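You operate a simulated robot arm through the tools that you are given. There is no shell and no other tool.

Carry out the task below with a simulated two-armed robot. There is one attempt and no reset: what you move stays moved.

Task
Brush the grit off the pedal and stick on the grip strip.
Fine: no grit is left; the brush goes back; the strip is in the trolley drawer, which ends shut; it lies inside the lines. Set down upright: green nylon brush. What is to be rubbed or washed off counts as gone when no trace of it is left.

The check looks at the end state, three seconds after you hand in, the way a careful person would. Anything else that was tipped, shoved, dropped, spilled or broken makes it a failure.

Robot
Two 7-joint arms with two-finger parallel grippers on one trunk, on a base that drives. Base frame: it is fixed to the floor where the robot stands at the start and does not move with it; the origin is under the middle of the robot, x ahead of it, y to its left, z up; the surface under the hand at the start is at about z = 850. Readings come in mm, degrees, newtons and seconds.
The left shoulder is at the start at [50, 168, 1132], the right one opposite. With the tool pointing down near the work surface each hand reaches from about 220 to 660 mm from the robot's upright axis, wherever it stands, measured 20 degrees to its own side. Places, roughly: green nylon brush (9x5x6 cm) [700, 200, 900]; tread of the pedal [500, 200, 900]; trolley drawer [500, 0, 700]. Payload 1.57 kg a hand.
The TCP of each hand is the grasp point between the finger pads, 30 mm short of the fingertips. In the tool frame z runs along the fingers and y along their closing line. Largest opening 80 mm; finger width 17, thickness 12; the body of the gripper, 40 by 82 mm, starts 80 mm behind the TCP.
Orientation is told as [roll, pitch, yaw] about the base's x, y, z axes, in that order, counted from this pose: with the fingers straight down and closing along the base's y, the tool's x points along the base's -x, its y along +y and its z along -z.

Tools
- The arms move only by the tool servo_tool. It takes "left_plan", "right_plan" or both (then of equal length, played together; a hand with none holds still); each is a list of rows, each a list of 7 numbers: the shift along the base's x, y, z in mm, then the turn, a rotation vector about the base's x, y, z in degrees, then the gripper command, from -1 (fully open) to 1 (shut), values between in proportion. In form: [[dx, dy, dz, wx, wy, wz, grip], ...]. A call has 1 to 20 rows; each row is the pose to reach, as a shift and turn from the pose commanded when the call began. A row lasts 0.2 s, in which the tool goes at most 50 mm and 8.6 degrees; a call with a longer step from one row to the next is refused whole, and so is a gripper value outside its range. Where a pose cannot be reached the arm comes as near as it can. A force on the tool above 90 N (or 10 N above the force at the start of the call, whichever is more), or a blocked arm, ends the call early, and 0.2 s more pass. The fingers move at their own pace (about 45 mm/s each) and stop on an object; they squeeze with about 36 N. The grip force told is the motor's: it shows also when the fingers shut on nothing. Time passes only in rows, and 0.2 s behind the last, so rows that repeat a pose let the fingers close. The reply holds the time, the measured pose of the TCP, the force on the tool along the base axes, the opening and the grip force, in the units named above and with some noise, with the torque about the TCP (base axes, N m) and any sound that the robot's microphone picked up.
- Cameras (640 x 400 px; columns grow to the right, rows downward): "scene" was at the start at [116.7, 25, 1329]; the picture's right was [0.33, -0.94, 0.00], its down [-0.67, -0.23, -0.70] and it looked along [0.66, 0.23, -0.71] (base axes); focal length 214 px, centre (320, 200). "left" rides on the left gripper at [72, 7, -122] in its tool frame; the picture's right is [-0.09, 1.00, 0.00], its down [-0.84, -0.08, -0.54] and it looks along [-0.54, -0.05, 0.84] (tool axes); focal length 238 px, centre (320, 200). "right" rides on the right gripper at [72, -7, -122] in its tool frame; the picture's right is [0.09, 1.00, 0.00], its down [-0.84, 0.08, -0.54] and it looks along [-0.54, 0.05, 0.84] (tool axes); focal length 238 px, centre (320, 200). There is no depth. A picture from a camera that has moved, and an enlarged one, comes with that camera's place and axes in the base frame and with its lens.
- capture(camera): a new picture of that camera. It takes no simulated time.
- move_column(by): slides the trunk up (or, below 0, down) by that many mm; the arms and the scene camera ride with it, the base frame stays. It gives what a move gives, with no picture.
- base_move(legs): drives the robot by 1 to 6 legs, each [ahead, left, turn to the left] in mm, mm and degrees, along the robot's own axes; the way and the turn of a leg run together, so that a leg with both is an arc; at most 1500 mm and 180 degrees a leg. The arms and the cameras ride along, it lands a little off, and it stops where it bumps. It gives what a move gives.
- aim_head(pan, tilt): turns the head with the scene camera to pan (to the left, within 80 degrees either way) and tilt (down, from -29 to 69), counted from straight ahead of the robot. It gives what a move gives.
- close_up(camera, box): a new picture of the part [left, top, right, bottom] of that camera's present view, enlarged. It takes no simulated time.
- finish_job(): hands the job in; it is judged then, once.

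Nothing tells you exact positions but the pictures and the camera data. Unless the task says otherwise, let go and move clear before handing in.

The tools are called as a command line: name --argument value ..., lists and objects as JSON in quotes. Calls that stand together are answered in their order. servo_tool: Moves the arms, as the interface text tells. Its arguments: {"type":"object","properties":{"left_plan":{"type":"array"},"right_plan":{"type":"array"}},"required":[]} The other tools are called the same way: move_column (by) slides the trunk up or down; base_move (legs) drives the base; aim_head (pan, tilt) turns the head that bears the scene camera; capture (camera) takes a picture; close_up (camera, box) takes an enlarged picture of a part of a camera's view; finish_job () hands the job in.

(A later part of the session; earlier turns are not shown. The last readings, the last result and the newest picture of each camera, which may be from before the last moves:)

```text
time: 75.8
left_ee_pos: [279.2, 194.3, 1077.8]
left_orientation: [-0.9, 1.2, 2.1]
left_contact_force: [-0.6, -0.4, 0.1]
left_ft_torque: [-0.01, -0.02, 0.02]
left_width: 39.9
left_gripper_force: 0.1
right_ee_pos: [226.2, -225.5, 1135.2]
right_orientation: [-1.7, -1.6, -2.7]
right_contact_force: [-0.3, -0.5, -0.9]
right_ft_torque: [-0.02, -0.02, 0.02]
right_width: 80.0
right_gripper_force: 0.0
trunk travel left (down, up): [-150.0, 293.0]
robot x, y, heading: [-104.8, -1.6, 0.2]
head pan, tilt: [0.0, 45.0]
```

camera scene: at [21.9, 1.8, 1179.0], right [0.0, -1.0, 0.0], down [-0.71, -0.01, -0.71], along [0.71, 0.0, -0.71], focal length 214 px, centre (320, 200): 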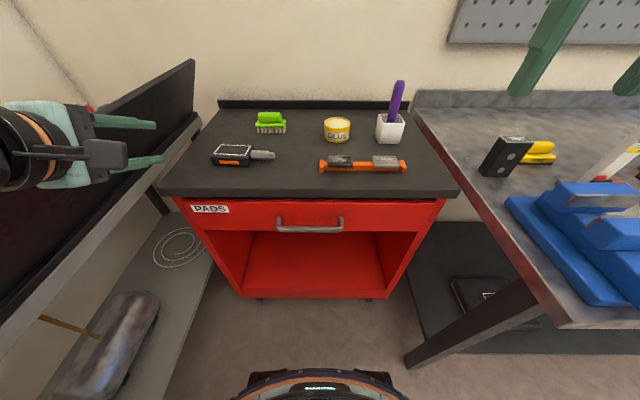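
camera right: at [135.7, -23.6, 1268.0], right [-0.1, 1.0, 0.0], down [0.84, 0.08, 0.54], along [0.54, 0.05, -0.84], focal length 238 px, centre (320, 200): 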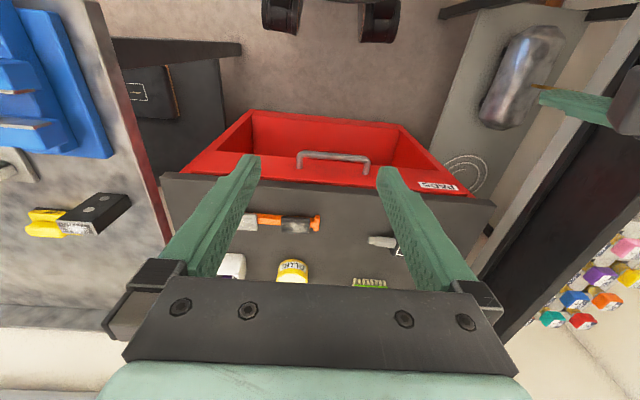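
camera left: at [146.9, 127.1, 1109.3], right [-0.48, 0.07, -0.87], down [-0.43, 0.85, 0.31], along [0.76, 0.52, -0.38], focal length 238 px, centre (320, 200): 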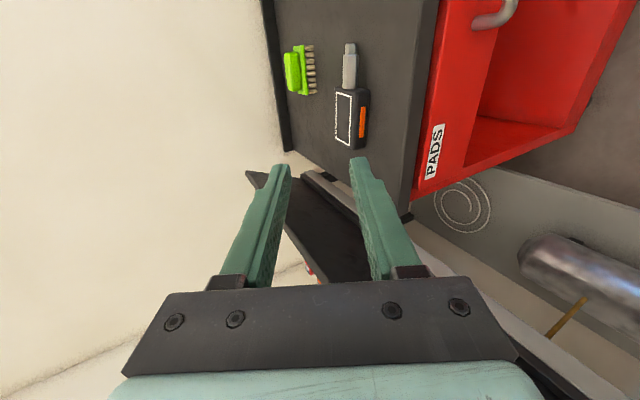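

Unwound. Now I pitch 30° forward and lower to a standoff in front of and above the left handle post.

servo_tool --left_plan '[[2, -15, -35, 0.2, -5.2, -0.4, -0.25], [4, -30, -70, 0.3, -10.4, -0.8, -0.25], [6, -46, -105, 0.5, -15.6, -1.2, -0.25], [8, -62, -140, 0.7, -20.8, -1.6, -0.25], [10, -78, -175, 0.8, -26, -2, -0.25], [11, -92, -208, 0.9, -31.2, -2.1, -0.25], [11, -92, -208, 0.9, -31.2, -2.1, -0.25]]'

capture --camera "left"

capture --camera "scene"

```text
time: 77.4
left_ee_pos: [291.2, 104.7, 868.2]
left_orientation: [-0.7, -30.2, 0.0]
left_contact_force: [0.1, -0.2, -0.5]
left_ft_torque: [0.0, 0.02, 0.0]
left_width: 50.1
left_gripper_force: 0.0
right_ee_pos: [225.2, -225.0, 1136.0]
right_orientation: [-1.7, -1.7, -2.6]
right_contact_force: [-0.6, 0.6, -0.1]
right_ft_torque: [0.0, 0.01, -0.01]
right_width: 80.3
right_gripper_force: 0.0
trunk travel left (down, up): [-150.0, 293.0]
robot x, y, heading: [-102.9, -1.7, 0.2]
head pan, tilt: [0.0, 45.0]
```

```text
taken
camera left: at [167.2, 111.4, 936.9], right [0.09, 1.0, 0.04], down [0.45, -0.07, 0.89], along [0.89, -0.06, -0.46], focal length 238 px, centre (320, 200)
```

left: 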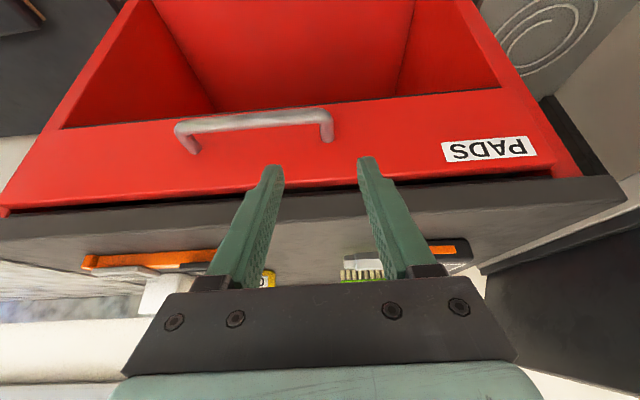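

```text
taken
camera scene: at [19.9, -2.1, 1179.4], right [0.0, -1.0, 0.0], down [-0.71, 0.0, -0.71], along [0.71, 0.0, -0.71], focal length 214 px, centre (320, 200)
```

scene: 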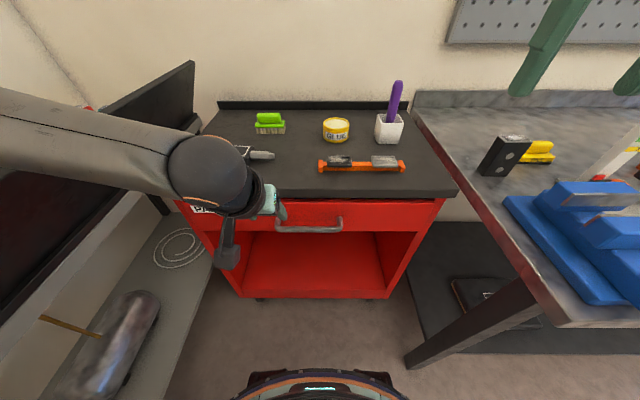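

Excellent view of the handle. I'll enlarge it to fix the post position against the fingers.

close_up --camera "left" --box '[160, 90, 400, 240]'

```text
2.67 times, centred on (280, 165) of left
camera zoom: at [167.2, 111.4, 936.9], right [0.09, 1.0, 0.04], down [0.45, -0.07, 0.89], along [0.89, -0.06, -0.46], focal length 636 px, centre (427, 293)
```

zoom: 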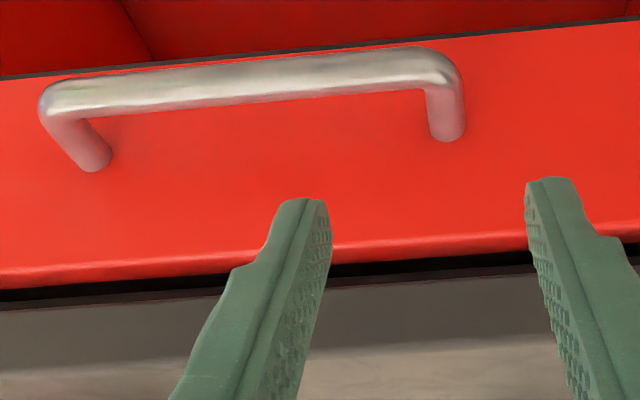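

The post is at y ≈ 109, bar at x ≈ 348, z ≈ 749, panel at x ≈ 383. I'll advance along the tool axis so that the inner finger goes behind the bar.

servo_tool --left_plan '[[16, 2, -20, 0, 0, 0, -0.25], [31.4, 3.8, -39.2, 0, 0, 0, -0.25], [43, 3.8, -59.4, 0, 0, 0, -0.25], [51, 3.8, -73.2, 0, 0, 0, -0.25], [56, 3.8, -82, 0, 0, 0, -0.25], [56, 3.8, -82, 0, 0, 0, -0.25]]'

capture --camera "left"

```text
time: 78.8
left_ee_pos: [344.0, 115.8, 789.1]
left_orientation: [-0.6, -30.1, 0.0]
left_contact_force: [-0.5, 0.9, 1.0]
left_ft_torque: [-0.01, 0.01, -0.01]
left_width: 50.1
left_gripper_force: 0.1
left hand out of reach, approached as far as the arm can: row 4, 5, 6
right_ee_pos: [226.3, -225.0, 1136.9]
right_orientation: [-1.7, -1.6, -2.7]
right_contact_force: [0.0, 0.4, -0.2]
right_ft_torque: [0.0, 0.01, 0.0]
right_width: 79.8
right_gripper_force: 0.1
trunk travel left (down, up): [-150.0, 293.0]
robot x, y, heading: [-102.0, -1.8, -0.1]
head pan, tilt: [0.0, 45.0]
```

```text
taken
camera left: at [221.1, 123.2, 858.3], right [0.09, 1.0, 0.04], down [0.45, -0.07, 0.89], along [0.89, -0.06, -0.46], focal length 238 px, centre (320, 200)
```

left: 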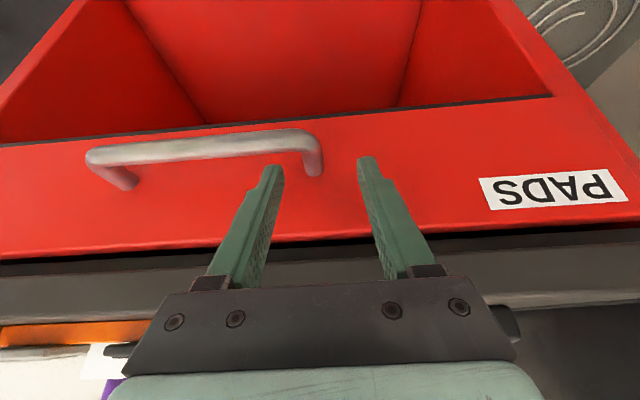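

The arm is at its limit again for this height. I'll retreat a bit, lower the trunk by 100 mm, and come back.

servo_tool --left_plan '[[-20, -2, 35, 0, 0, 0, -0.25], [-40, -4, 70, 0, 0, 0, -0.25], [-60, -6, 110, 0, 0, 0, -0.25]]'

move_column --by -80

capture --camera "left"

```text
time: 79.6
left_ee_pos: [282.0, 111.5, 901.9]
left_orientation: [-0.6, -30.1, 0.0]
left_contact_force: [-0.4, -0.4, -0.4]
left_ft_torque: [0.03, -0.03, 0.01]
left_width: 50.0
left_gripper_force: 0.0
right_ee_pos: [227.2, -225.5, 1137.4]
right_orientation: [-1.6, -1.7, -2.6]
right_contact_force: [0.6, -0.3, -0.6]
right_ft_torque: [0.02, -0.01, 0.0]
right_width: 80.0
right_gripper_force: 0.1
trunk travel left (down, up): [-150.0, 293.0]
robot x, y, heading: [-100.7, -5.1, 0.4]
head pan, tilt: [0.0, 45.0]
```

```text
time: 80.8
left_ee_pos: [283.0, 111.1, 822.2]
left_orientation: [-0.7, -30.1, 0.0]
left_contact_force: [-0.1, -1.0, 0.4]
left_ft_torque: [-0.01, 0.0, 0.0]
left_width: 50.0
left_gripper_force: 0.0
right_ee_pos: [225.5, -225.9, 1056.8]
right_orientation: [-1.6, -1.6, -2.6]
right_contact_force: [-0.2, 0.7, -0.3]
right_ft_torque: [-0.01, 0.02, 0.02]
right_width: 80.0
right_gripper_force: 0.0
trunk travel left (down, up): [-70.0, 373.0]
robot x, y, heading: [-104.0, -0.1, 0.5]
head pan, tilt: [0.0, 45.0]
```

```text
taken
camera left: at [159.2, 118.4, 891.3], right [0.09, 1.0, 0.04], down [0.45, -0.07, 0.89], along [0.89, -0.06, -0.46], focal length 238 px, centre (320, 200)
```

left: 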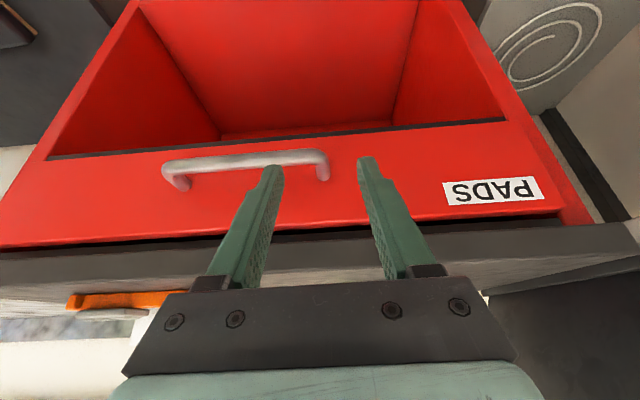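

Good, lower now. I'll move to the approach line, then advance along the tool axis.

servo_tool --left_plan '[[22, -2, 0, 0, 0, 0, -0.25], [44.6, -3, -2, 0, 0, 0, -0.25], [52, -3, -15, 0, 0, 0, -0.25], [60, -3, -28.5, 0, 0, 0, -0.25], [65, -3, -37, 0, 0, 0, -0.25], [65, -3, -37, 0, 0, 0, -0.25]]'

capture --camera "left"

capture --camera "scene"

```text
time: 82.4
left_ee_pos: [347.7, 97.9, 841.1]
left_orientation: [1.7, -37.4, -2.4]
left_contact_force: [-0.3, 0.8, -1.1]
left_ft_torque: [0.01, 0.01, 0.0]
left_width: 50.2
left_gripper_force: 0.1
right_ee_pos: [217.1, -232.3, 1061.9]
right_orientation: [-1.0, -2.2, -2.4]
right_contact_force: [-0.7, 1.0, 0.2]
right_ft_torque: [-0.04, 0.01, 0.01]
right_width: 79.9
right_gripper_force: 0.1
trunk travel left (down, up): [-70.0, 373.0]
robot x, y, heading: [-101.4, -3.5, 0.5]
head pan, tilt: [0.0, 45.0]
stopped in row 6 (left hand): the arm was blocked; the commanded pose is now the measured one
```

```text
taken
camera left: at [216.7, 105.5, 893.7], right [0.1, 0.99, 0.08], down [0.33, -0.11, 0.94], along [0.94, -0.07, -0.34], focal length 238 px, centre (320, 200)
```

left: 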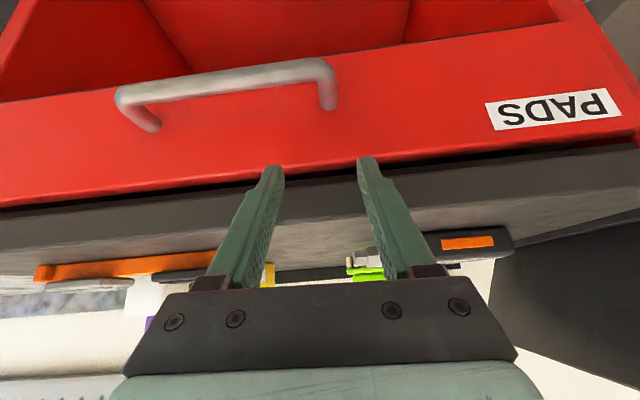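

```text
taken
camera scene: at [9.7, -10.1, 1104.4], right [0.01, -1.0, -0.01], down [-0.7, 0.0, -0.72], along [0.72, 0.01, -0.7], focal length 214 px, centre (320, 200)
```

scene: 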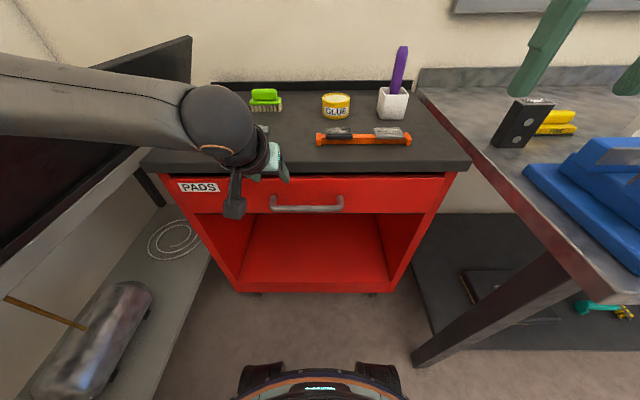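

The arm is blocked and the trunk is being levered slightly, so the elbow must be pressing on something. I'll look left to see what.

aim_head --pan 60 --tilt 35

capture --camera "scene"

```text
time: 83.7
left_ee_pos: [349.4, 95.6, 842.0]
left_orientation: [1.3, -37.5, -2.0]
left_contact_force: [-0.4, -0.5, 0.1]
left_ft_torque: [-0.01, 0.02, 0.0]
left_width: 49.9
left_gripper_force: 0.1
right_ee_pos: [215.8, -236.3, 1060.9]
right_orientation: [-0.9, -2.4, -2.5]
right_contact_force: [-0.2, -0.5, 0.7]
right_ft_torque: [-0.03, 0.02, -0.02]
right_width: 80.1
right_gripper_force: 0.1
trunk travel left (down, up): [-70.0, 373.0]
robot x, y, heading: [-100.8, 2.4, 0.1]
head pan, tilt: [60.0, 35.0]
```

```text
taken
camera scene: at [-28.7, 63.4, 1119.3], right [0.87, -0.5, 0.0], down [-0.27, -0.49, -0.83], along [0.41, 0.72, -0.56], focal length 214 px, centre (320, 200)
```

scene: 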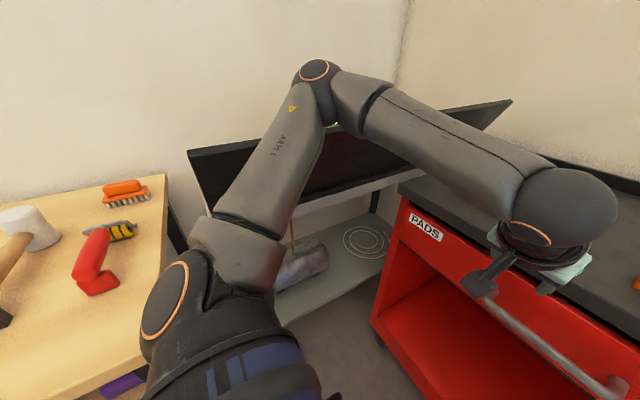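

The left elbow is riding on the dark board at the left. I'll back the hand off to relieve it, then shift the robot to the right so that the arm works straighter ahead.

servo_tool --left_plan '[[-20, 0, 20, 0, 0, 0, -0.25], [-50, 0, 40, 0, 0, 0, -0.25], [-80, 0, 60, 0, 3, 0, -0.25], [-100, 0, 80, 0, 7, 0, -0.25]]'

capture --camera "scene"

```text
time: 84.7
left_ee_pos: [253.8, 107.2, 894.4]
left_orientation: [-0.3, -27.8, -0.9]
left_contact_force: [0.3, 1.4, -0.1]
left_ft_torque: [0.03, 0.03, 0.0]
left_width: 50.0
left_gripper_force: 0.1
right_ee_pos: [226.2, -225.6, 1055.4]
right_orientation: [-1.7, -1.6, -2.6]
right_contact_force: [0.1, 0.2, 0.8]
right_ft_torque: [-0.01, 0.04, -0.01]
right_width: 79.7
right_gripper_force: 0.1
trunk travel left (down, up): [-70.0, 373.0]
robot x, y, heading: [-100.3, -4.1, 0.6]
head pan, tilt: [60.0, 35.0]
```

```text
taken
camera scene: at [-18.0, 74.0, 1113.7], right [0.87, -0.5, 0.0], down [-0.28, -0.5, -0.82], along [0.41, 0.71, -0.57], focal length 214 px, centre (320, 200)
```

scene: 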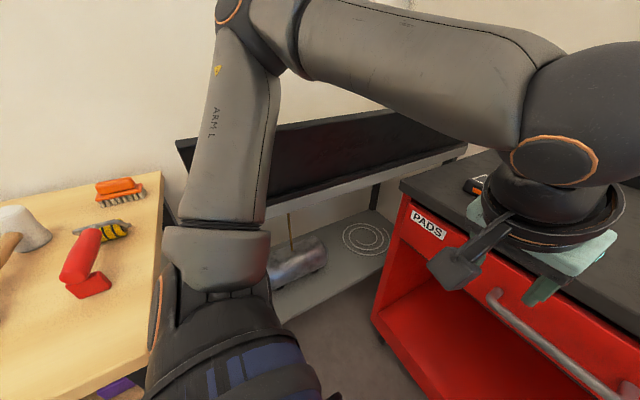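

Relieved. Now shift right by 120 mm.

base_move --legs '[[0, -120, 0]]'

aim_head --pan 15 --tilt 45

capture --camera "scene"

capture --camera "left"

```text
time: 86.4
left_ee_pos: [254.2, -16.6, 894.8]
left_orientation: [-0.3, -27.9, -0.8]
left_contact_force: [-0.5, -0.4, -0.4]
left_ft_torque: [-0.02, -0.04, -0.02]
left_width: 50.1
left_gripper_force: 0.1
right_ee_pos: [227.9, -348.3, 1056.6]
right_orientation: [-1.8, -1.6, -2.6]
right_contact_force: [0.1, -0.8, 0.2]
right_ft_torque: [0.01, 0.0, 0.0]
right_width: 79.9
right_gripper_force: 0.1
trunk travel left (down, up): [-70.0, 373.0]
robot x, y, heading: [-100.9, -118.8, 0.3]
head pan, tilt: [60.0, 35.0]
```

```text
time: 87.5
left_ee_pos: [253.7, -16.9, 895.8]
left_orientation: [-0.2, -27.8, -0.9]
left_contact_force: [0.6, 1.3, 0.9]
left_ft_torque: [0.0, -0.04, -0.02]
left_width: 50.0
left_gripper_force: 0.0
right_ee_pos: [227.8, -347.2, 1056.6]
right_orientation: [-1.7, -1.6, -2.6]
right_contact_force: [-0.8, 0.0, -0.1]
right_ft_torque: [0.02, -0.01, 0.02]
right_width: 80.0
right_gripper_force: 0.1
trunk travel left (down, up): [-70.0, 373.0]
robot x, y, heading: [-101.5, -121.0, 0.3]
head pan, tilt: [15.0, 45.0]
```

```text
taken
camera scene: at [17.5, -103.3, 1099.4], right [0.26, -0.96, 0.0], down [-0.68, -0.19, -0.71], along [0.68, 0.19, -0.71], focal length 214 px, centre (320, 200)
```

scene: 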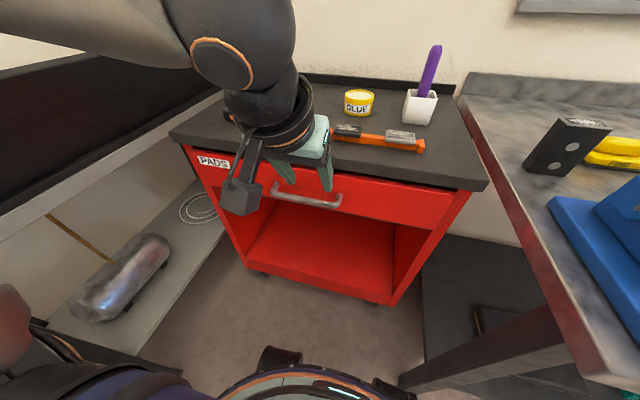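

```text
taken
camera left: at [132.8, -9.0, 969.6], right [0.1, 0.99, 0.04], down [0.48, -0.08, 0.87], along [0.87, -0.07, -0.49], focal length 238 px, centre (320, 200)
```

left: 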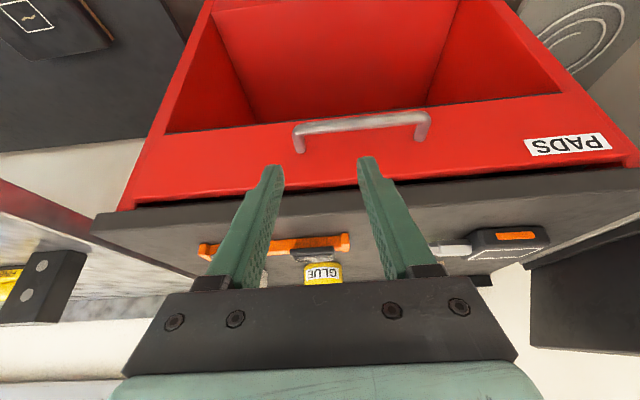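

Now the left post is nearly straight ahead of the left shoulder. I'll move to the approach line again.

servo_tool --left_plan '[[0, 30, -10, 0, 0, 0, -0.25], [5, 60, -20, 0, -1, 0.3, -0.25], [10, 95, -40, 0, -1.5, 0.6, -0.25], [30, 125, -60, 0, -2, 0.9, -0.25], [55, 125, -72, 0, -2.2, 0.9, -0.25], [74, 125, -75, 0, -2.2, 0.9, -0.25], [74, 125, -75, 0, -2.2, 0.9, -0.25]]'

capture --camera "left"

capture --camera "scene"

```text
time: 89.1
left_ee_pos: [327.6, 108.1, 819.4]
left_orientation: [-0.2, -30.1, 0.0]
left_contact_force: [0.1, 0.4, -0.3]
left_ft_torque: [-0.02, -0.01, 0.02]
left_width: 50.1
left_gripper_force: 0.1
right_ee_pos: [227.2, -347.8, 1055.8]
right_orientation: [-1.6, -1.6, -2.6]
right_contact_force: [0.3, 0.1, -0.6]
right_ft_torque: [-0.04, 0.03, -0.03]
right_width: 80.1
right_gripper_force: 0.1
trunk travel left (down, up): [-70.0, 373.0]
robot x, y, heading: [-98.2, -121.7, 0.4]
head pan, tilt: [15.0, 45.0]
```

```text
taken
camera left: at [204.1, 113.4, 888.9], right [0.08, 1.0, 0.04], down [0.45, -0.08, 0.89], along [0.89, -0.05, -0.46], focal length 238 px, centre (320, 200)
```

left: 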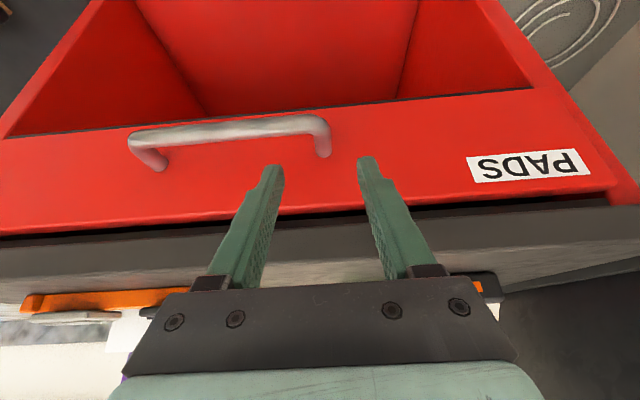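

```text
taken
camera scene: at [17.5, -103.4, 1099.3], right [0.26, -0.96, 0.0], down [-0.68, -0.19, -0.71], along [0.68, 0.19, -0.71], focal length 214 px, centre (320, 200)
```

scene: 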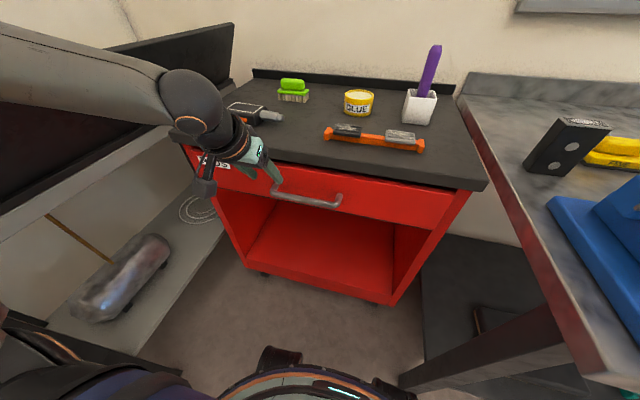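

Measurements agree (post y ≈ 109, bar [348, 748]). Advancing along the tool axis.

servo_tool --left_plan '[[10, 1, -17.3, 0, 0, 0, -0.25], [17, 1, -29.5, 0, 0, 0, -0.25], [22, 1, -38, 0, 0, 0, -0.25], [25, 1, -43.3, 0, 0, 0, -0.25], [27.5, 1, -47.6, 0, 0, 0, -0.25], [27.5, 1, -47.6, 0, 0, 0, -0.25]]'

capture --camera "left"

close_up --camera "scene" --box '[200, 120, 360, 240]'

```text
time: 90.5
left_ee_pos: [355.1, 108.0, 773.3]
left_orientation: [-0.2, -30.2, -0.1]
left_contact_force: [-0.3, 0.1, 0.4]
left_ft_torque: [0.02, 0.01, -0.03]
left_width: 50.0
left_gripper_force: 0.1
right_ee_pos: [227.1, -348.4, 1057.3]
right_orientation: [-1.6, -1.6, -2.6]
right_contact_force: [0.4, 0.4, -0.1]
right_ft_torque: [-0.01, -0.01, -0.01]
right_width: 80.1
right_gripper_force: 0.0
trunk travel left (down, up): [-70.0, 373.0]
robot x, y, heading: [-100.7, -119.6, 0.4]
head pan, tilt: [15.0, 45.0]
```

```text
taken
camera left: at [231.3, 114.0, 842.3], right [0.08, 1.0, 0.04], down [0.45, -0.08, 0.89], along [0.89, -0.05, -0.46], focal length 238 px, centre (320, 200)
```

left: 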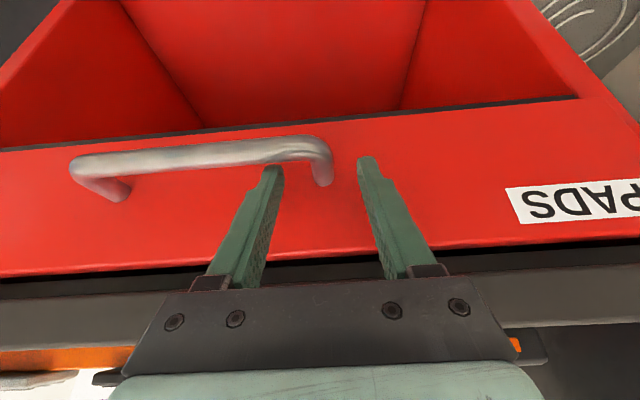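

```text
3.33 times, centred on (280, 180) of scene
camera zoom: at [17.5, -103.4, 1099.4], right [0.26, -0.96, 0.0], down [-0.68, -0.19, -0.71], along [0.68, 0.19, -0.71], focal length 715 px, centre (453, 267)
```

zoom: 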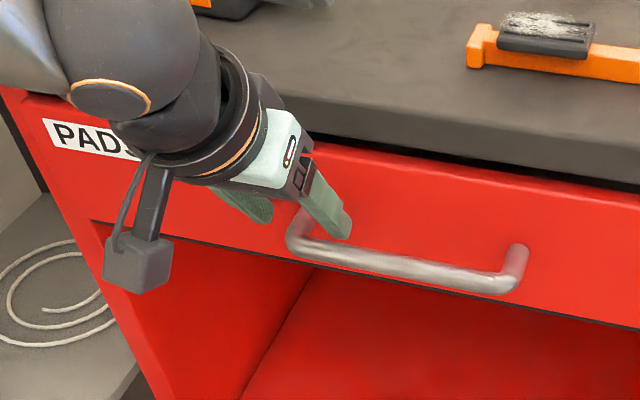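

The inner finger is going in behind the bar. A few more millimetres, then close on the post.

servo_tool --left_plan '[[1.5, 0.5, -2.6, 0, 0, 0, -0.25], [3, 1, -5.2, 0, 0, 0, -0.25], [3, 1, -5.2, 0, 0, 0, 0.3], [3, 1, -5.2, 0, 0, 0, 0.6], [3, 1, -5.2, 0, 0, 0, 1], [3, 1, -5.2, 0, 0, 0, 1], [3, 1, -5.2, 0, 0, 0, 1]]'

capture --camera "left"

close_up --camera "scene" --box '[200, 120, 360, 240]'

```text
time: 92.1
left_ee_pos: [357.6, 109.6, 767.7]
left_orientation: [-0.3, -30.1, 0.0]
left_contact_force: [1.1, -7.4, -4.2]
left_ft_torque: [-0.11, -0.24, 0.54]
left_width: 16.5
left_gripper_force: 31.8
right_ee_pos: [227.9, -349.5, 1055.9]
right_orientation: [-1.7, -1.6, -2.6]
right_contact_force: [0.2, 0.2, 0.6]
right_ft_torque: [-0.04, -0.01, 0.0]
right_width: 79.9
right_gripper_force: 0.0
trunk travel left (down, up): [-70.0, 373.0]
robot x, y, heading: [-98.7, -122.1, 0.3]
head pan, tilt: [15.0, 45.0]
```

```text
taken
camera left: at [234.2, 115.3, 836.7], right [0.08, 1.0, 0.04], down [0.45, -0.07, 0.89], along [0.89, -0.05, -0.46], focal length 238 px, centre (320, 200)
```

left: 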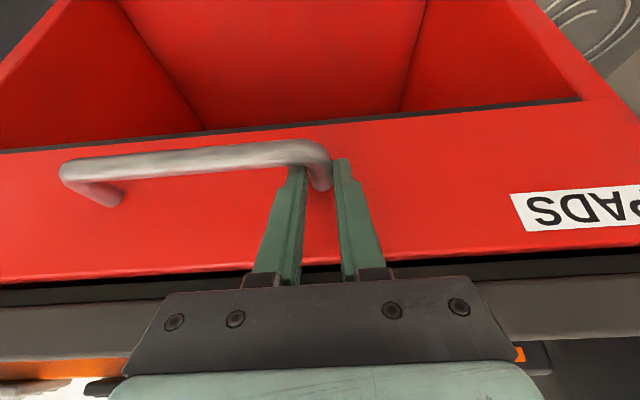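

```text
3.33 times, centred on (280, 180) of scene
camera zoom: at [17.8, -103.9, 1099.3], right [0.26, -0.96, 0.0], down [-0.68, -0.19, -0.71], along [0.68, 0.19, -0.71], focal length 715 px, centre (453, 267)
```

zoom: 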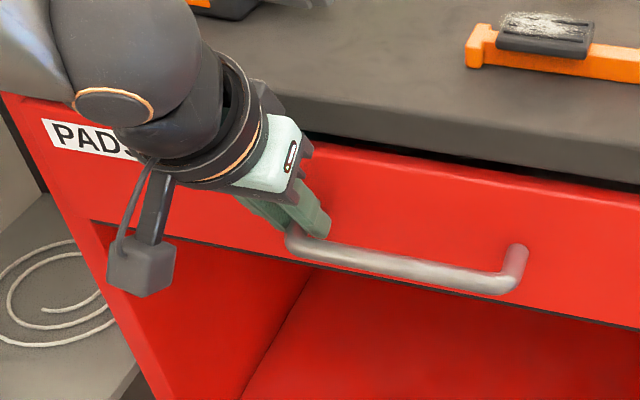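

The post is gripped at 16.5 mm. I'll pull straight back gently.

servo_tool --left_plan '[[-3, -1, 0, 0, 0, 0, 1], [-8, -1.5, 0, 0, 0, 0, 1], [-16, -1.5, 0, 0, 0, 0, 1], [-26, -1.5, 0, 0, 0, 0, 1], [-36, -1.5, 0, 0, 0, 0, 1], [-46, -1.5, 0, 0, 0, 0, 1]]'

capture --camera "scene"

```text
time: 93.5
left_ee_pos: [312.2, 109.5, 767.0]
left_orientation: [-0.2, -29.9, 0.2]
left_contact_force: [-1.2, -2.4, -0.2]
left_ft_torque: [-0.19, 0.94, 0.65]
left_width: 16.4
left_gripper_force: 32.0
right_ee_pos: [227.2, -348.3, 1055.6]
right_orientation: [-1.8, -1.6, -2.6]
right_contact_force: [0.3, -0.6, -0.6]
right_ft_torque: [0.01, 0.03, 0.01]
right_width: 80.0
right_gripper_force: 0.0
trunk travel left (down, up): [-70.0, 373.0]
robot x, y, heading: [-99.5, -119.9, 0.4]
head pan, tilt: [15.0, 45.0]
```

```text
taken
camera scene: at [17.6, -103.5, 1099.4], right [0.26, -0.96, 0.0], down [-0.68, -0.19, -0.71], along [0.68, 0.19, -0.71], focal length 214 px, centre (320, 200)
```

scene: 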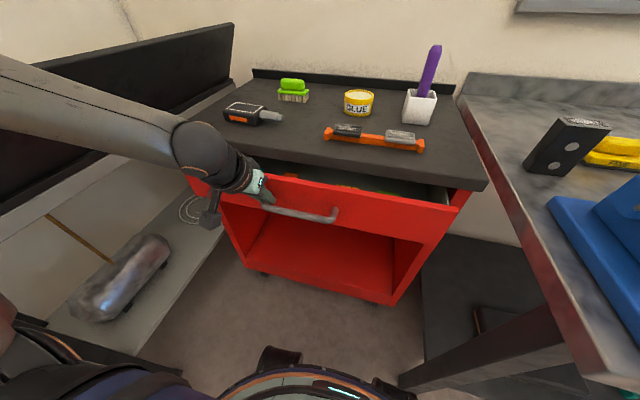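

The drawer slides easily. Continuing to pull.

servo_tool --left_plan '[[-12, 0, 0, 0, 0, 0, 1], [-24, 0, 0, 0, 0, 0, 1], [-36, 0, 0, 0, 0, 0, 1], [-48, 0, 0, 0, 0, 0, 1], [-60, 0, 0, 0, 0, 0, 1], [-72, 0, 0, 0, 0, 0, 1], [-84, 0, 0, 0, 0, 0, 1], [-96, 0, 0, 0, 0, 0, 1]]'

aim_head --pan 0 --tilt 50

capture --camera "scene"

```text
time: 95.3
left_ee_pos: [262.5, 109.0, 775.8]
left_orientation: [-0.2, -29.8, 0.0]
left_contact_force: [-0.4, 4.4, -26.2]
left_ft_torque: [0.12, 0.24, 0.14]
left_width: 15.7
left_gripper_force: 31.6
left hand out of reach, approached as far as the arm can: row 5, 6, 7, 8
right_ee_pos: [228.6, -345.9, 1055.5]
right_orientation: [-1.8, -1.6, -2.6]
right_contact_force: [-1.1, -0.2, -1.0]
right_ft_torque: [-0.01, -0.01, 0.0]
right_width: 79.8
right_gripper_force: 0.1
trunk travel left (down, up): [-70.0, 373.0]
robot x, y, heading: [-100.4, -119.8, 0.2]
head pan, tilt: [15.0, 45.0]
```

```text
time: 96.1
left_ee_pos: [264.8, 108.9, 775.8]
left_orientation: [-0.2, -29.8, 0.1]
left_contact_force: [-0.5, 3.3, -27.0]
left_ft_torque: [0.05, 0.35, 0.02]
left_width: 15.7
left_gripper_force: 31.5
right_ee_pos: [229.3, -346.5, 1055.5]
right_orientation: [-1.8, -1.5, -2.7]
right_contact_force: [-0.3, 0.0, 1.1]
right_ft_torque: [0.03, -0.02, 0.01]
right_width: 79.9
right_gripper_force: 0.0
trunk travel left (down, up): [-70.0, 373.0]
robot x, y, heading: [-100.0, -121.1, 0.4]
head pan, tilt: [0.0, 50.0]
```

```text
taken
camera scene: at [17.3, -123.4, 1092.2], right [0.01, -1.0, 0.0], down [-0.77, -0.01, -0.64], along [0.64, 0.0, -0.77], focal length 214 px, centre (320, 200)
```

scene: 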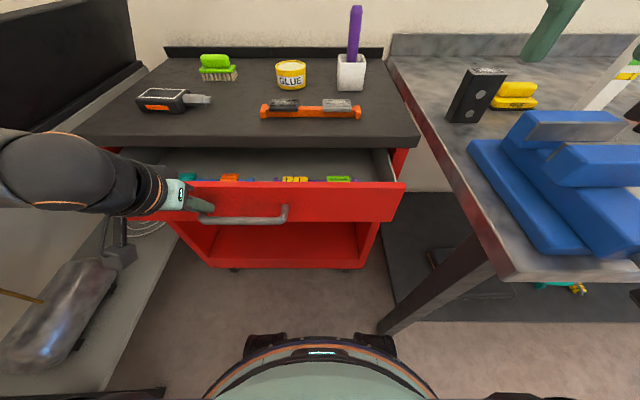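

The arm runs out of room inwards and lifts slightly. I'll relax that by easing forward and down a little, then pull further by driving backwards.

servo_tool --left_plan '[[5, 0, -3, 0, 0, 0, 1], [12, 0, -8, 0, 0, 0, 1], [15, 0, -8, 0, 0, 0, 1]]'

```text
time: 96.9
left_ee_pos: [282.3, 109.2, 775.3]
left_orientation: [-0.1, -31.2, -0.1]
left_contact_force: [1.6, 8.6, 33.6]
left_ft_torque: [0.3, -0.48, 0.18]
left_width: 15.9
left_gripper_force: 31.2
right_ee_pos: [225.0, -348.8, 1058.0]
right_orientation: [-1.7, -1.8, -2.7]
right_contact_force: [-0.4, 0.3, 0.0]
right_ft_torque: [-0.01, 0.02, 0.05]
right_width: 79.9
right_gripper_force: 0.0
trunk travel left (down, up): [-70.0, 373.0]
robot x, y, heading: [-99.1, -122.9, 0.3]
head pan, tilt: [0.0, 50.0]
```

servo_tool --left_plan '[[-2, 0, 3, 0, 0, 0, 1], [-2, 0, 5, 0, 0, 0, 1]]'

capture --camera "left"

```text
time: 97.5
left_ee_pos: [274.2, 110.1, 773.2]
left_orientation: [-0.2, -30.0, 0.0]
left_contact_force: [1.6, 5.0, 12.6]
left_ft_torque: [0.22, -1.09, 0.27]
left_width: 16.0
left_gripper_force: 31.2
right_ee_pos: [227.4, -347.6, 1056.1]
right_orientation: [-1.6, -1.7, -2.7]
right_contact_force: [0.7, -0.3, -0.1]
right_ft_torque: [0.02, 0.02, 0.0]
right_width: 80.0
right_gripper_force: 0.1
trunk travel left (down, up): [-70.0, 373.0]
robot x, y, heading: [-104.3, -124.2, 0.3]
head pan, tilt: [0.0, 50.0]
```

```text
taken
camera left: at [150.8, 114.9, 843.1], right [0.08, 1.0, 0.04], down [0.45, -0.08, 0.89], along [0.89, -0.05, -0.46], focal length 238 px, centre (320, 200)
```

left: 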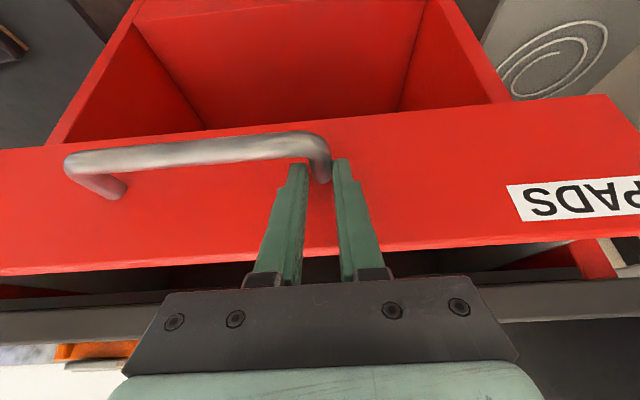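

Grip is still good. Driving back 100 mm to pull the drawer further.

base_move --legs '[[-100, 0, 0]]'

capture --camera "scene"

capture --camera "left"

```text
time: 98.6
left_ee_pos: [174.6, 109.5, 773.8]
left_orientation: [-0.2, -29.9, 0.1]
left_contact_force: [-1.2, 8.2, 2.1]
left_ft_torque: [0.18, 0.33, 0.37]
left_width: 16.1
left_gripper_force: 31.1
right_ee_pos: [126.5, -348.6, 1056.1]
right_orientation: [-1.9, -1.6, -2.6]
right_contact_force: [-0.8, 0.1, 0.7]
right_ft_torque: [-0.02, 0.01, 0.0]
right_width: 80.0
right_gripper_force: 0.0
trunk travel left (down, up): [-70.0, 373.0]
robot x, y, heading: [-197.1, -125.6, 0.1]
head pan, tilt: [0.0, 50.0]
```

```text
taken
camera scene: at [-84.3, -124.6, 1092.4], right [0.0, -1.0, 0.0], down [-0.77, 0.0, -0.64], along [0.64, 0.0, -0.77], focal length 214 px, centre (320, 200)
```

scene: 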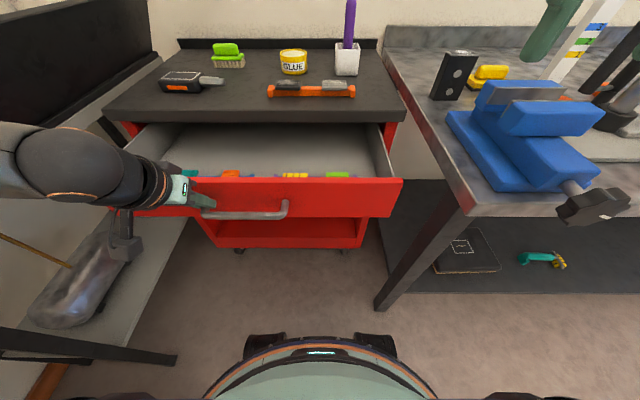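

```text
taken
camera left: at [50.9, 114.7, 843.2], right [0.08, 1.0, 0.04], down [0.45, -0.07, 0.89], along [0.89, -0.05, -0.46], focal length 238 px, centre (320, 200)
```

left: 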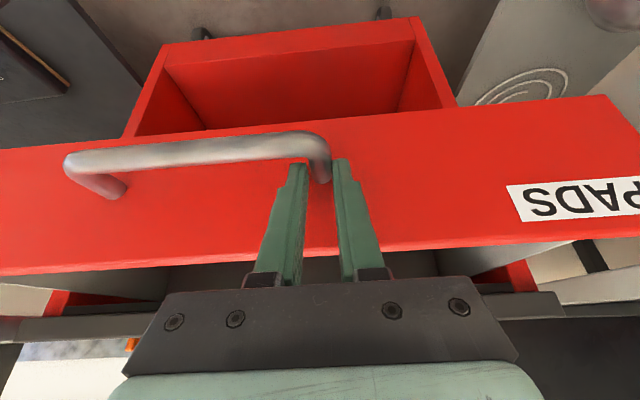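

The drawer is open about 180 mm, with coloured items just behind its front. I'll let go and withdraw, then look inside.

servo_tool --left_plan '[[0, 0, 0, 0, 0, 0, 0.4], [0, 0, 0, 0, 0, 0, -0.1], [0, 0, 0, 0, 0, 0, -0.25], [-10, 0, 17, 0, 0, 0, -0.25], [-20, 0, 35, 0, 0, 0, -0.25], [-32, 0, 57, 0, 0, 0, -0.25], [-30, 0, 90, 0, 0, 0, -0.25], [-20, 0, 130, 0, 0, 0, -0.25], [-10, 0, 170, 0, 7, 0, -0.25], [0, 0, 210, 0, 14, 0, -0.5], [0, 0, 240, 0, 21, 0, -1], [0, 0, 260, 0, 28, 0, -1]]'

capture --camera "left"

capture --camera "scene"

```text
time: 101.2
left_ee_pos: [174.2, 110.7, 1032.4]
left_orientation: [-0.1, -1.8, 0.1]
left_contact_force: [0.1, -0.6, 0.8]
left_ft_torque: [0.0, -0.01, 0.03]
left_width: 79.8
left_gripper_force: 0.0
right_ee_pos: [127.7, -348.9, 1055.2]
right_orientation: [-1.6, -1.6, -2.6]
right_contact_force: [0.2, 0.4, -0.5]
right_ft_torque: [-0.02, -0.02, -0.01]
right_width: 79.9
right_gripper_force: 0.1
trunk travel left (down, up): [-70.0, 373.0]
robot x, y, heading: [-200.4, -124.2, 0.4]
head pan, tilt: [0.0, 50.0]
```

```text
taken
camera left: at [98.0, 114.6, 1152.8], right [0.09, 1.0, 0.0], down [0.82, -0.08, 0.57], along [0.57, -0.05, -0.82], focal length 238 px, centre (320, 200)
```

left: 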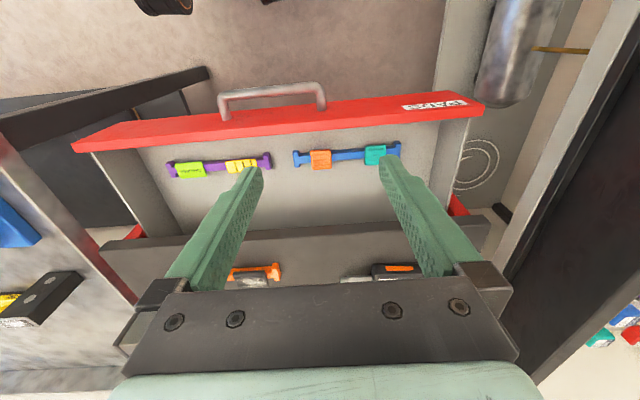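

```text
taken
camera scene: at [-84.1, -125.0, 1092.4], right [0.01, -1.0, 0.0], down [-0.77, 0.0, -0.64], along [0.64, 0.0, -0.77], focal length 214 px, centre (320, 200)
```

scene: 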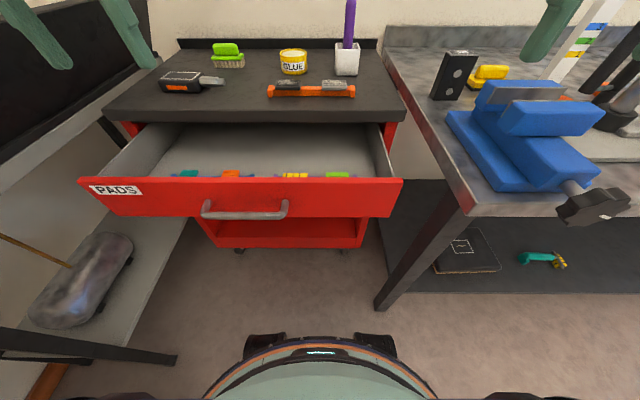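

Inside are two bars holding coloured pads. I'll enlarge to read them and find the grip strip.

close_up --camera "left" --box '[150, 130, 290, 200]'

close_up --camera "left" --box '[280, 130, 420, 200]'

```text
4.57 times, centred on (220, 165) of left
camera zoom: at [98.0, 114.6, 1152.8], right [0.09, 1.0, 0.0], down [0.82, -0.08, 0.57], along [0.57, -0.05, -0.82], focal length 1090 px, centre (777, 360)
```

zoom: 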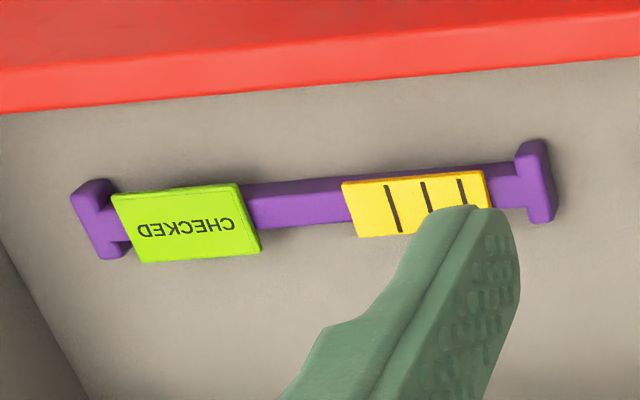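

```text
4.57 times, centred on (350, 165) of left
camera zoom: at [98.0, 114.6, 1152.8], right [0.09, 1.0, 0.0], down [0.82, -0.08, 0.57], along [0.57, -0.05, -0.82], focal length 1090 px, centre (183, 360)
```

zoom: 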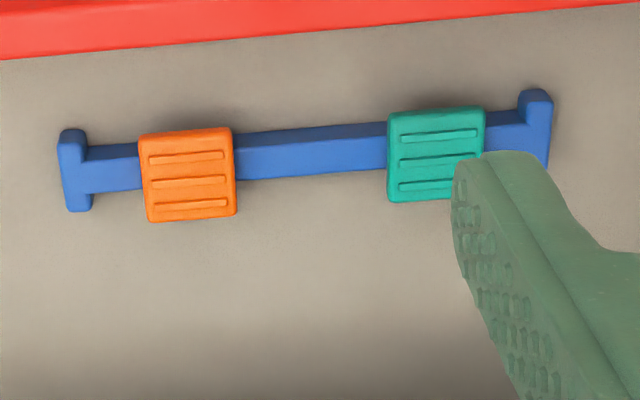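

I need to know which of these is a grip strip. I'll move the hand for an unobstructed close view of both racks, and also look at the one on the table.

servo_tool --left_plan '[[-10, -30, -30, 0, 0, 0, -1], [-20, -60, -60, 0, 0, 0, -1], [-20, -80, -80, 0, 0, 0, -1]]'

capture --camera "left"

close_up --camera "scene" --box '[250, 60, 370, 110]'

close_up --camera "scene" --box '[80, 110, 400, 230]'

```text
time: 102.0
left_ee_pos: [154.0, 28.6, 953.1]
left_orientation: [-0.1, -2.0, 0.1]
left_contact_force: [0.0, -0.2, -0.3]
left_ft_torque: [-0.01, -0.01, -0.03]
left_width: 80.3
left_gripper_force: 0.1
right_ee_pos: [127.4, -349.1, 1055.8]
right_orientation: [-1.7, -1.7, -2.6]
right_contact_force: [0.1, -0.2, 0.4]
right_ft_torque: [0.02, -0.04, -0.03]
right_width: 79.9
right_gripper_force: 0.0
trunk travel left (down, up): [-70.0, 373.0]
robot x, y, heading: [-203.4, -124.9, 0.1]
head pan, tilt: [0.0, 50.0]
```

```text
taken
camera left: at [76.4, 34.1, 1071.9], right [0.09, 1.0, 0.0], down [0.82, -0.07, 0.57], along [0.57, -0.05, -0.82], focal length 238 px, centre (320, 200)
```

left: 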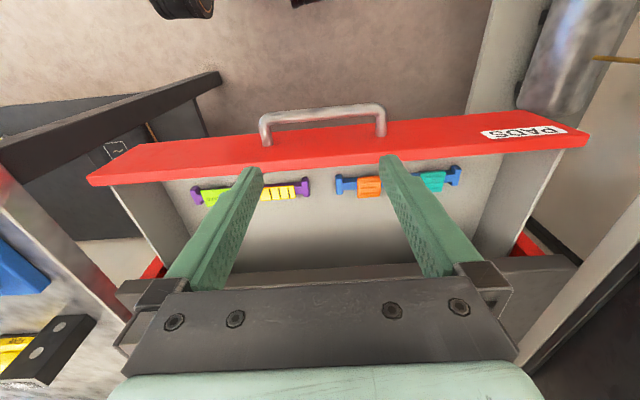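

```text
5.33 times, centred on (310, 85) of scene
camera zoom: at [-84.1, -125.0, 1092.5], right [0.01, -1.0, 0.0], down [-0.77, 0.0, -0.64], along [0.64, 0.0, -0.77], focal length 1144 px, centre (373, 813)
```

zoom: 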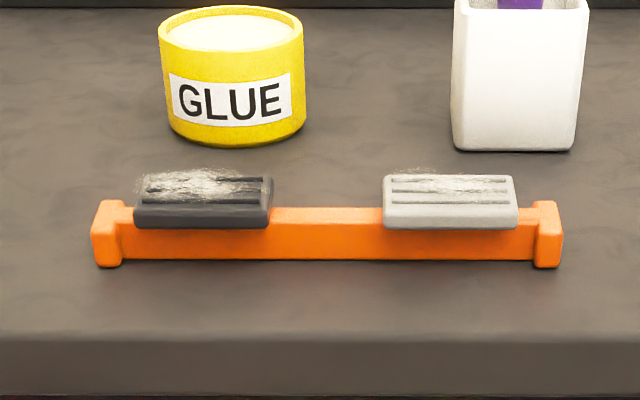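

```text
2.00 times, centred on (240, 170) of scene
camera zoom: at [-84.1, -125.0, 1092.5], right [0.01, -1.0, 0.0], down [-0.77, 0.0, -0.64], along [0.64, 0.0, -0.77], focal length 429 px, centre (480, 260)
```

zoom: 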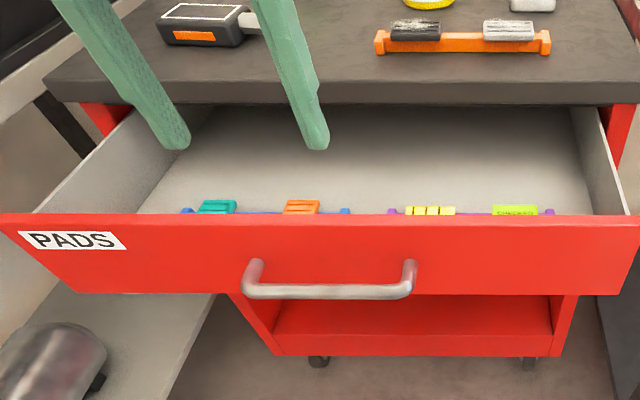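

The racks hold an orange and a teal ribbed pad, a yellow striped piece and a "CHECKED" label. I'll look around the shop for clues about which one goes on the pedal.

aim_head --pan -45 --tilt 30

capture --camera "scene"

aim_head --pan 60 --tilt 25

capture --camera "scene"

aim_head --pan 0 --tilt 0

capture --camera "scene"

```text
time: 103.2
left_ee_pos: [153.1, 29.8, 952.1]
left_orientation: [-0.2, -1.9, 0.0]
left_contact_force: [0.2, 0.2, 0.5]
left_ft_torque: [0.0, 0.01, -0.03]
left_width: 80.0
left_gripper_force: 0.1
right_ee_pos: [126.9, -348.0, 1057.1]
right_orientation: [-1.7, -1.6, -2.6]
right_contact_force: [0.4, 0.3, 0.0]
right_ft_torque: [0.03, 0.01, 0.02]
right_width: 80.0
right_gripper_force: 0.1
trunk travel left (down, up): [-70.0, 373.0]
robot x, y, heading: [-201.0, -123.9, -0.2]
head pan, tilt: [-45.0, 30.0]
```

```text
taken
camera scene: at [-96.9, -188.9, 1121.9], right [-0.7, -0.71, 0.0], down [-0.36, 0.35, -0.87], along [0.62, -0.61, -0.5], focal length 214 px, centre (320, 200)
```

scene: 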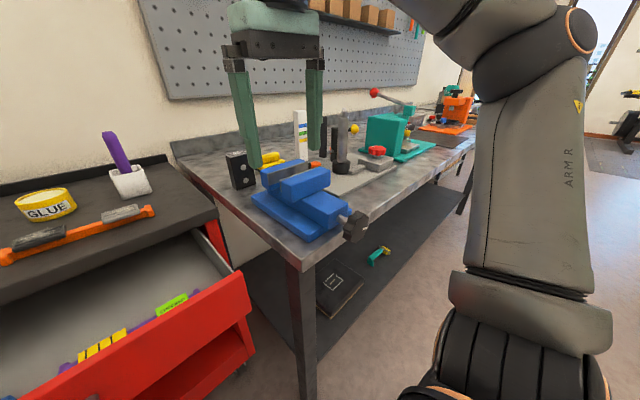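

```text
time: 105.0
left_ee_pos: [153.3, 29.6, 953.2]
left_orientation: [-0.1, -2.0, 0.0]
left_contact_force: [0.1, 0.7, 0.2]
left_ft_torque: [0.01, 0.01, -0.02]
left_width: 79.6
left_gripper_force: 0.0
right_ee_pos: [126.1, -347.9, 1056.5]
right_orientation: [-1.6, -1.6, -2.5]
right_contact_force: [-0.7, 0.1, 0.6]
right_ft_torque: [0.01, -0.01, -0.01]
right_width: 79.7
right_gripper_force: 0.0
trunk travel left (down, up): [-70.0, 373.0]
robot x, y, heading: [-201.8, -123.8, -0.1]
head pan, tilt: [60.0, 25.0]
```

```text
taken
camera scene: at [-115.5, -45.4, 1129.9], right [0.87, -0.5, 0.0], down [-0.21, -0.37, -0.91], along [0.45, 0.79, -0.42], focal length 214 px, centre (320, 200)
```

scene: 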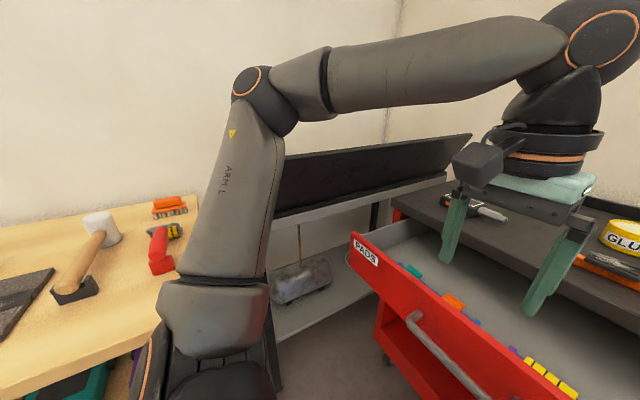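

```text
time: 106.3
left_ee_pos: [153.8, 29.1, 951.8]
left_orientation: [-0.2, -1.9, 0.1]
left_contact_force: [-0.1, -0.5, 0.1]
left_ft_torque: [0.03, 0.01, -0.01]
left_width: 80.2
left_gripper_force: 0.0
right_ee_pos: [127.8, -348.6, 1056.6]
right_orientation: [-1.7, -1.6, -2.6]
right_contact_force: [0.1, -0.1, 0.1]
right_ft_torque: [0.02, -0.04, 0.02]
right_width: 79.9
right_gripper_force: 0.1
trunk travel left (down, up): [-70.0, 373.0]
robot x, y, heading: [-198.3, -124.7, 0.4]
head pan, tilt: [0.0, 0.0]
```

```text
taken
camera scene: at [-71.2, -124.9, 1170.3], right [0.01, -1.0, 0.0], down [0.0, 0.0, -1.0], along [1.0, 0.01, 0.0], focal length 214 px, centre (320, 200)
```

scene: 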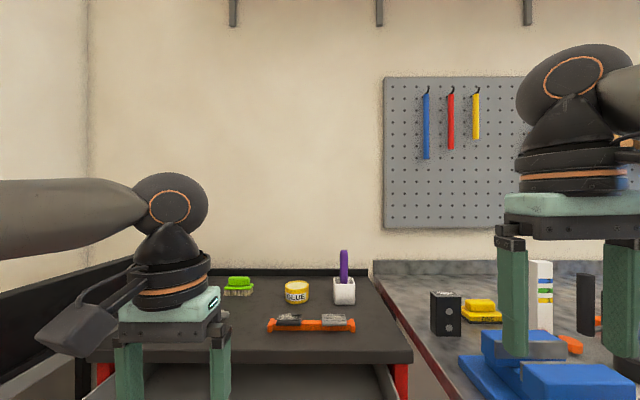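

No further clue, but I reason: the two ribbed pads are brake pads (their worn twins lie on the table), "CHECKED" is an inspection label, and the yellow piece with cross bars is the stick-on grip strip. I'll centre the wrist camera on it.

servo_tool --left_plan '[[0, -30, 0, 0, 1, 0, -1], [0, -60, 0, 0, 2, 0, -1], [10, -90, 0, 0, 2, 0, -1]]'

capture --camera "left"

close_up --camera "left" --box '[240, 140, 400, 240]'

```text
time: 107.1
left_ee_pos: [147.1, 6.8, 944.9]
left_orientation: [-0.2, 0.0, 0.1]
left_contact_force: [0.5, -0.4, 0.4]
left_ft_torque: [0.0, -0.02, -0.01]
left_width: 80.0
left_gripper_force: 0.1
left hand out of reach, approached as far as the arm can: row 1, 2, 3
right_ee_pos: [126.3, -348.9, 1055.8]
right_orientation: [-1.7, -1.6, -2.6]
right_contact_force: [0.8, -1.3, 0.3]
right_ft_torque: [-0.01, 0.0, 0.0]
right_width: 79.8
right_gripper_force: 0.0
trunk travel left (down, up): [-70.0, 373.0]
robot x, y, heading: [-201.8, -125.3, 0.1]
head pan, tilt: [0.0, 0.0]
```

```text
taken
camera left: at [74.0, 11.7, 1066.6], right [0.09, 1.0, 0.0], down [0.84, -0.07, 0.54], along [0.54, -0.05, -0.84], focal length 238 px, centre (320, 200)
```

left: 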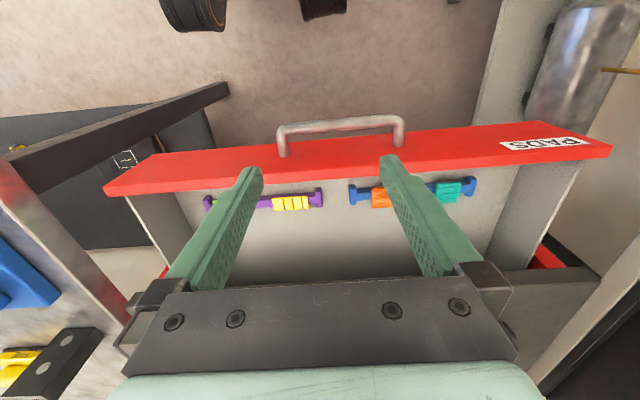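

```text
4.00 times, centred on (320, 190) of left
camera zoom: at [74.0, 11.7, 1066.6], right [0.09, 1.0, 0.0], down [0.84, -0.07, 0.54], along [0.54, -0.05, -0.84], focal length 953 px, centre (320, 240)
```

zoom: 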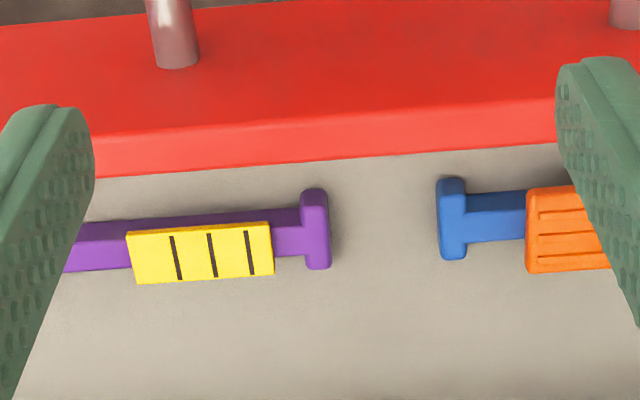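

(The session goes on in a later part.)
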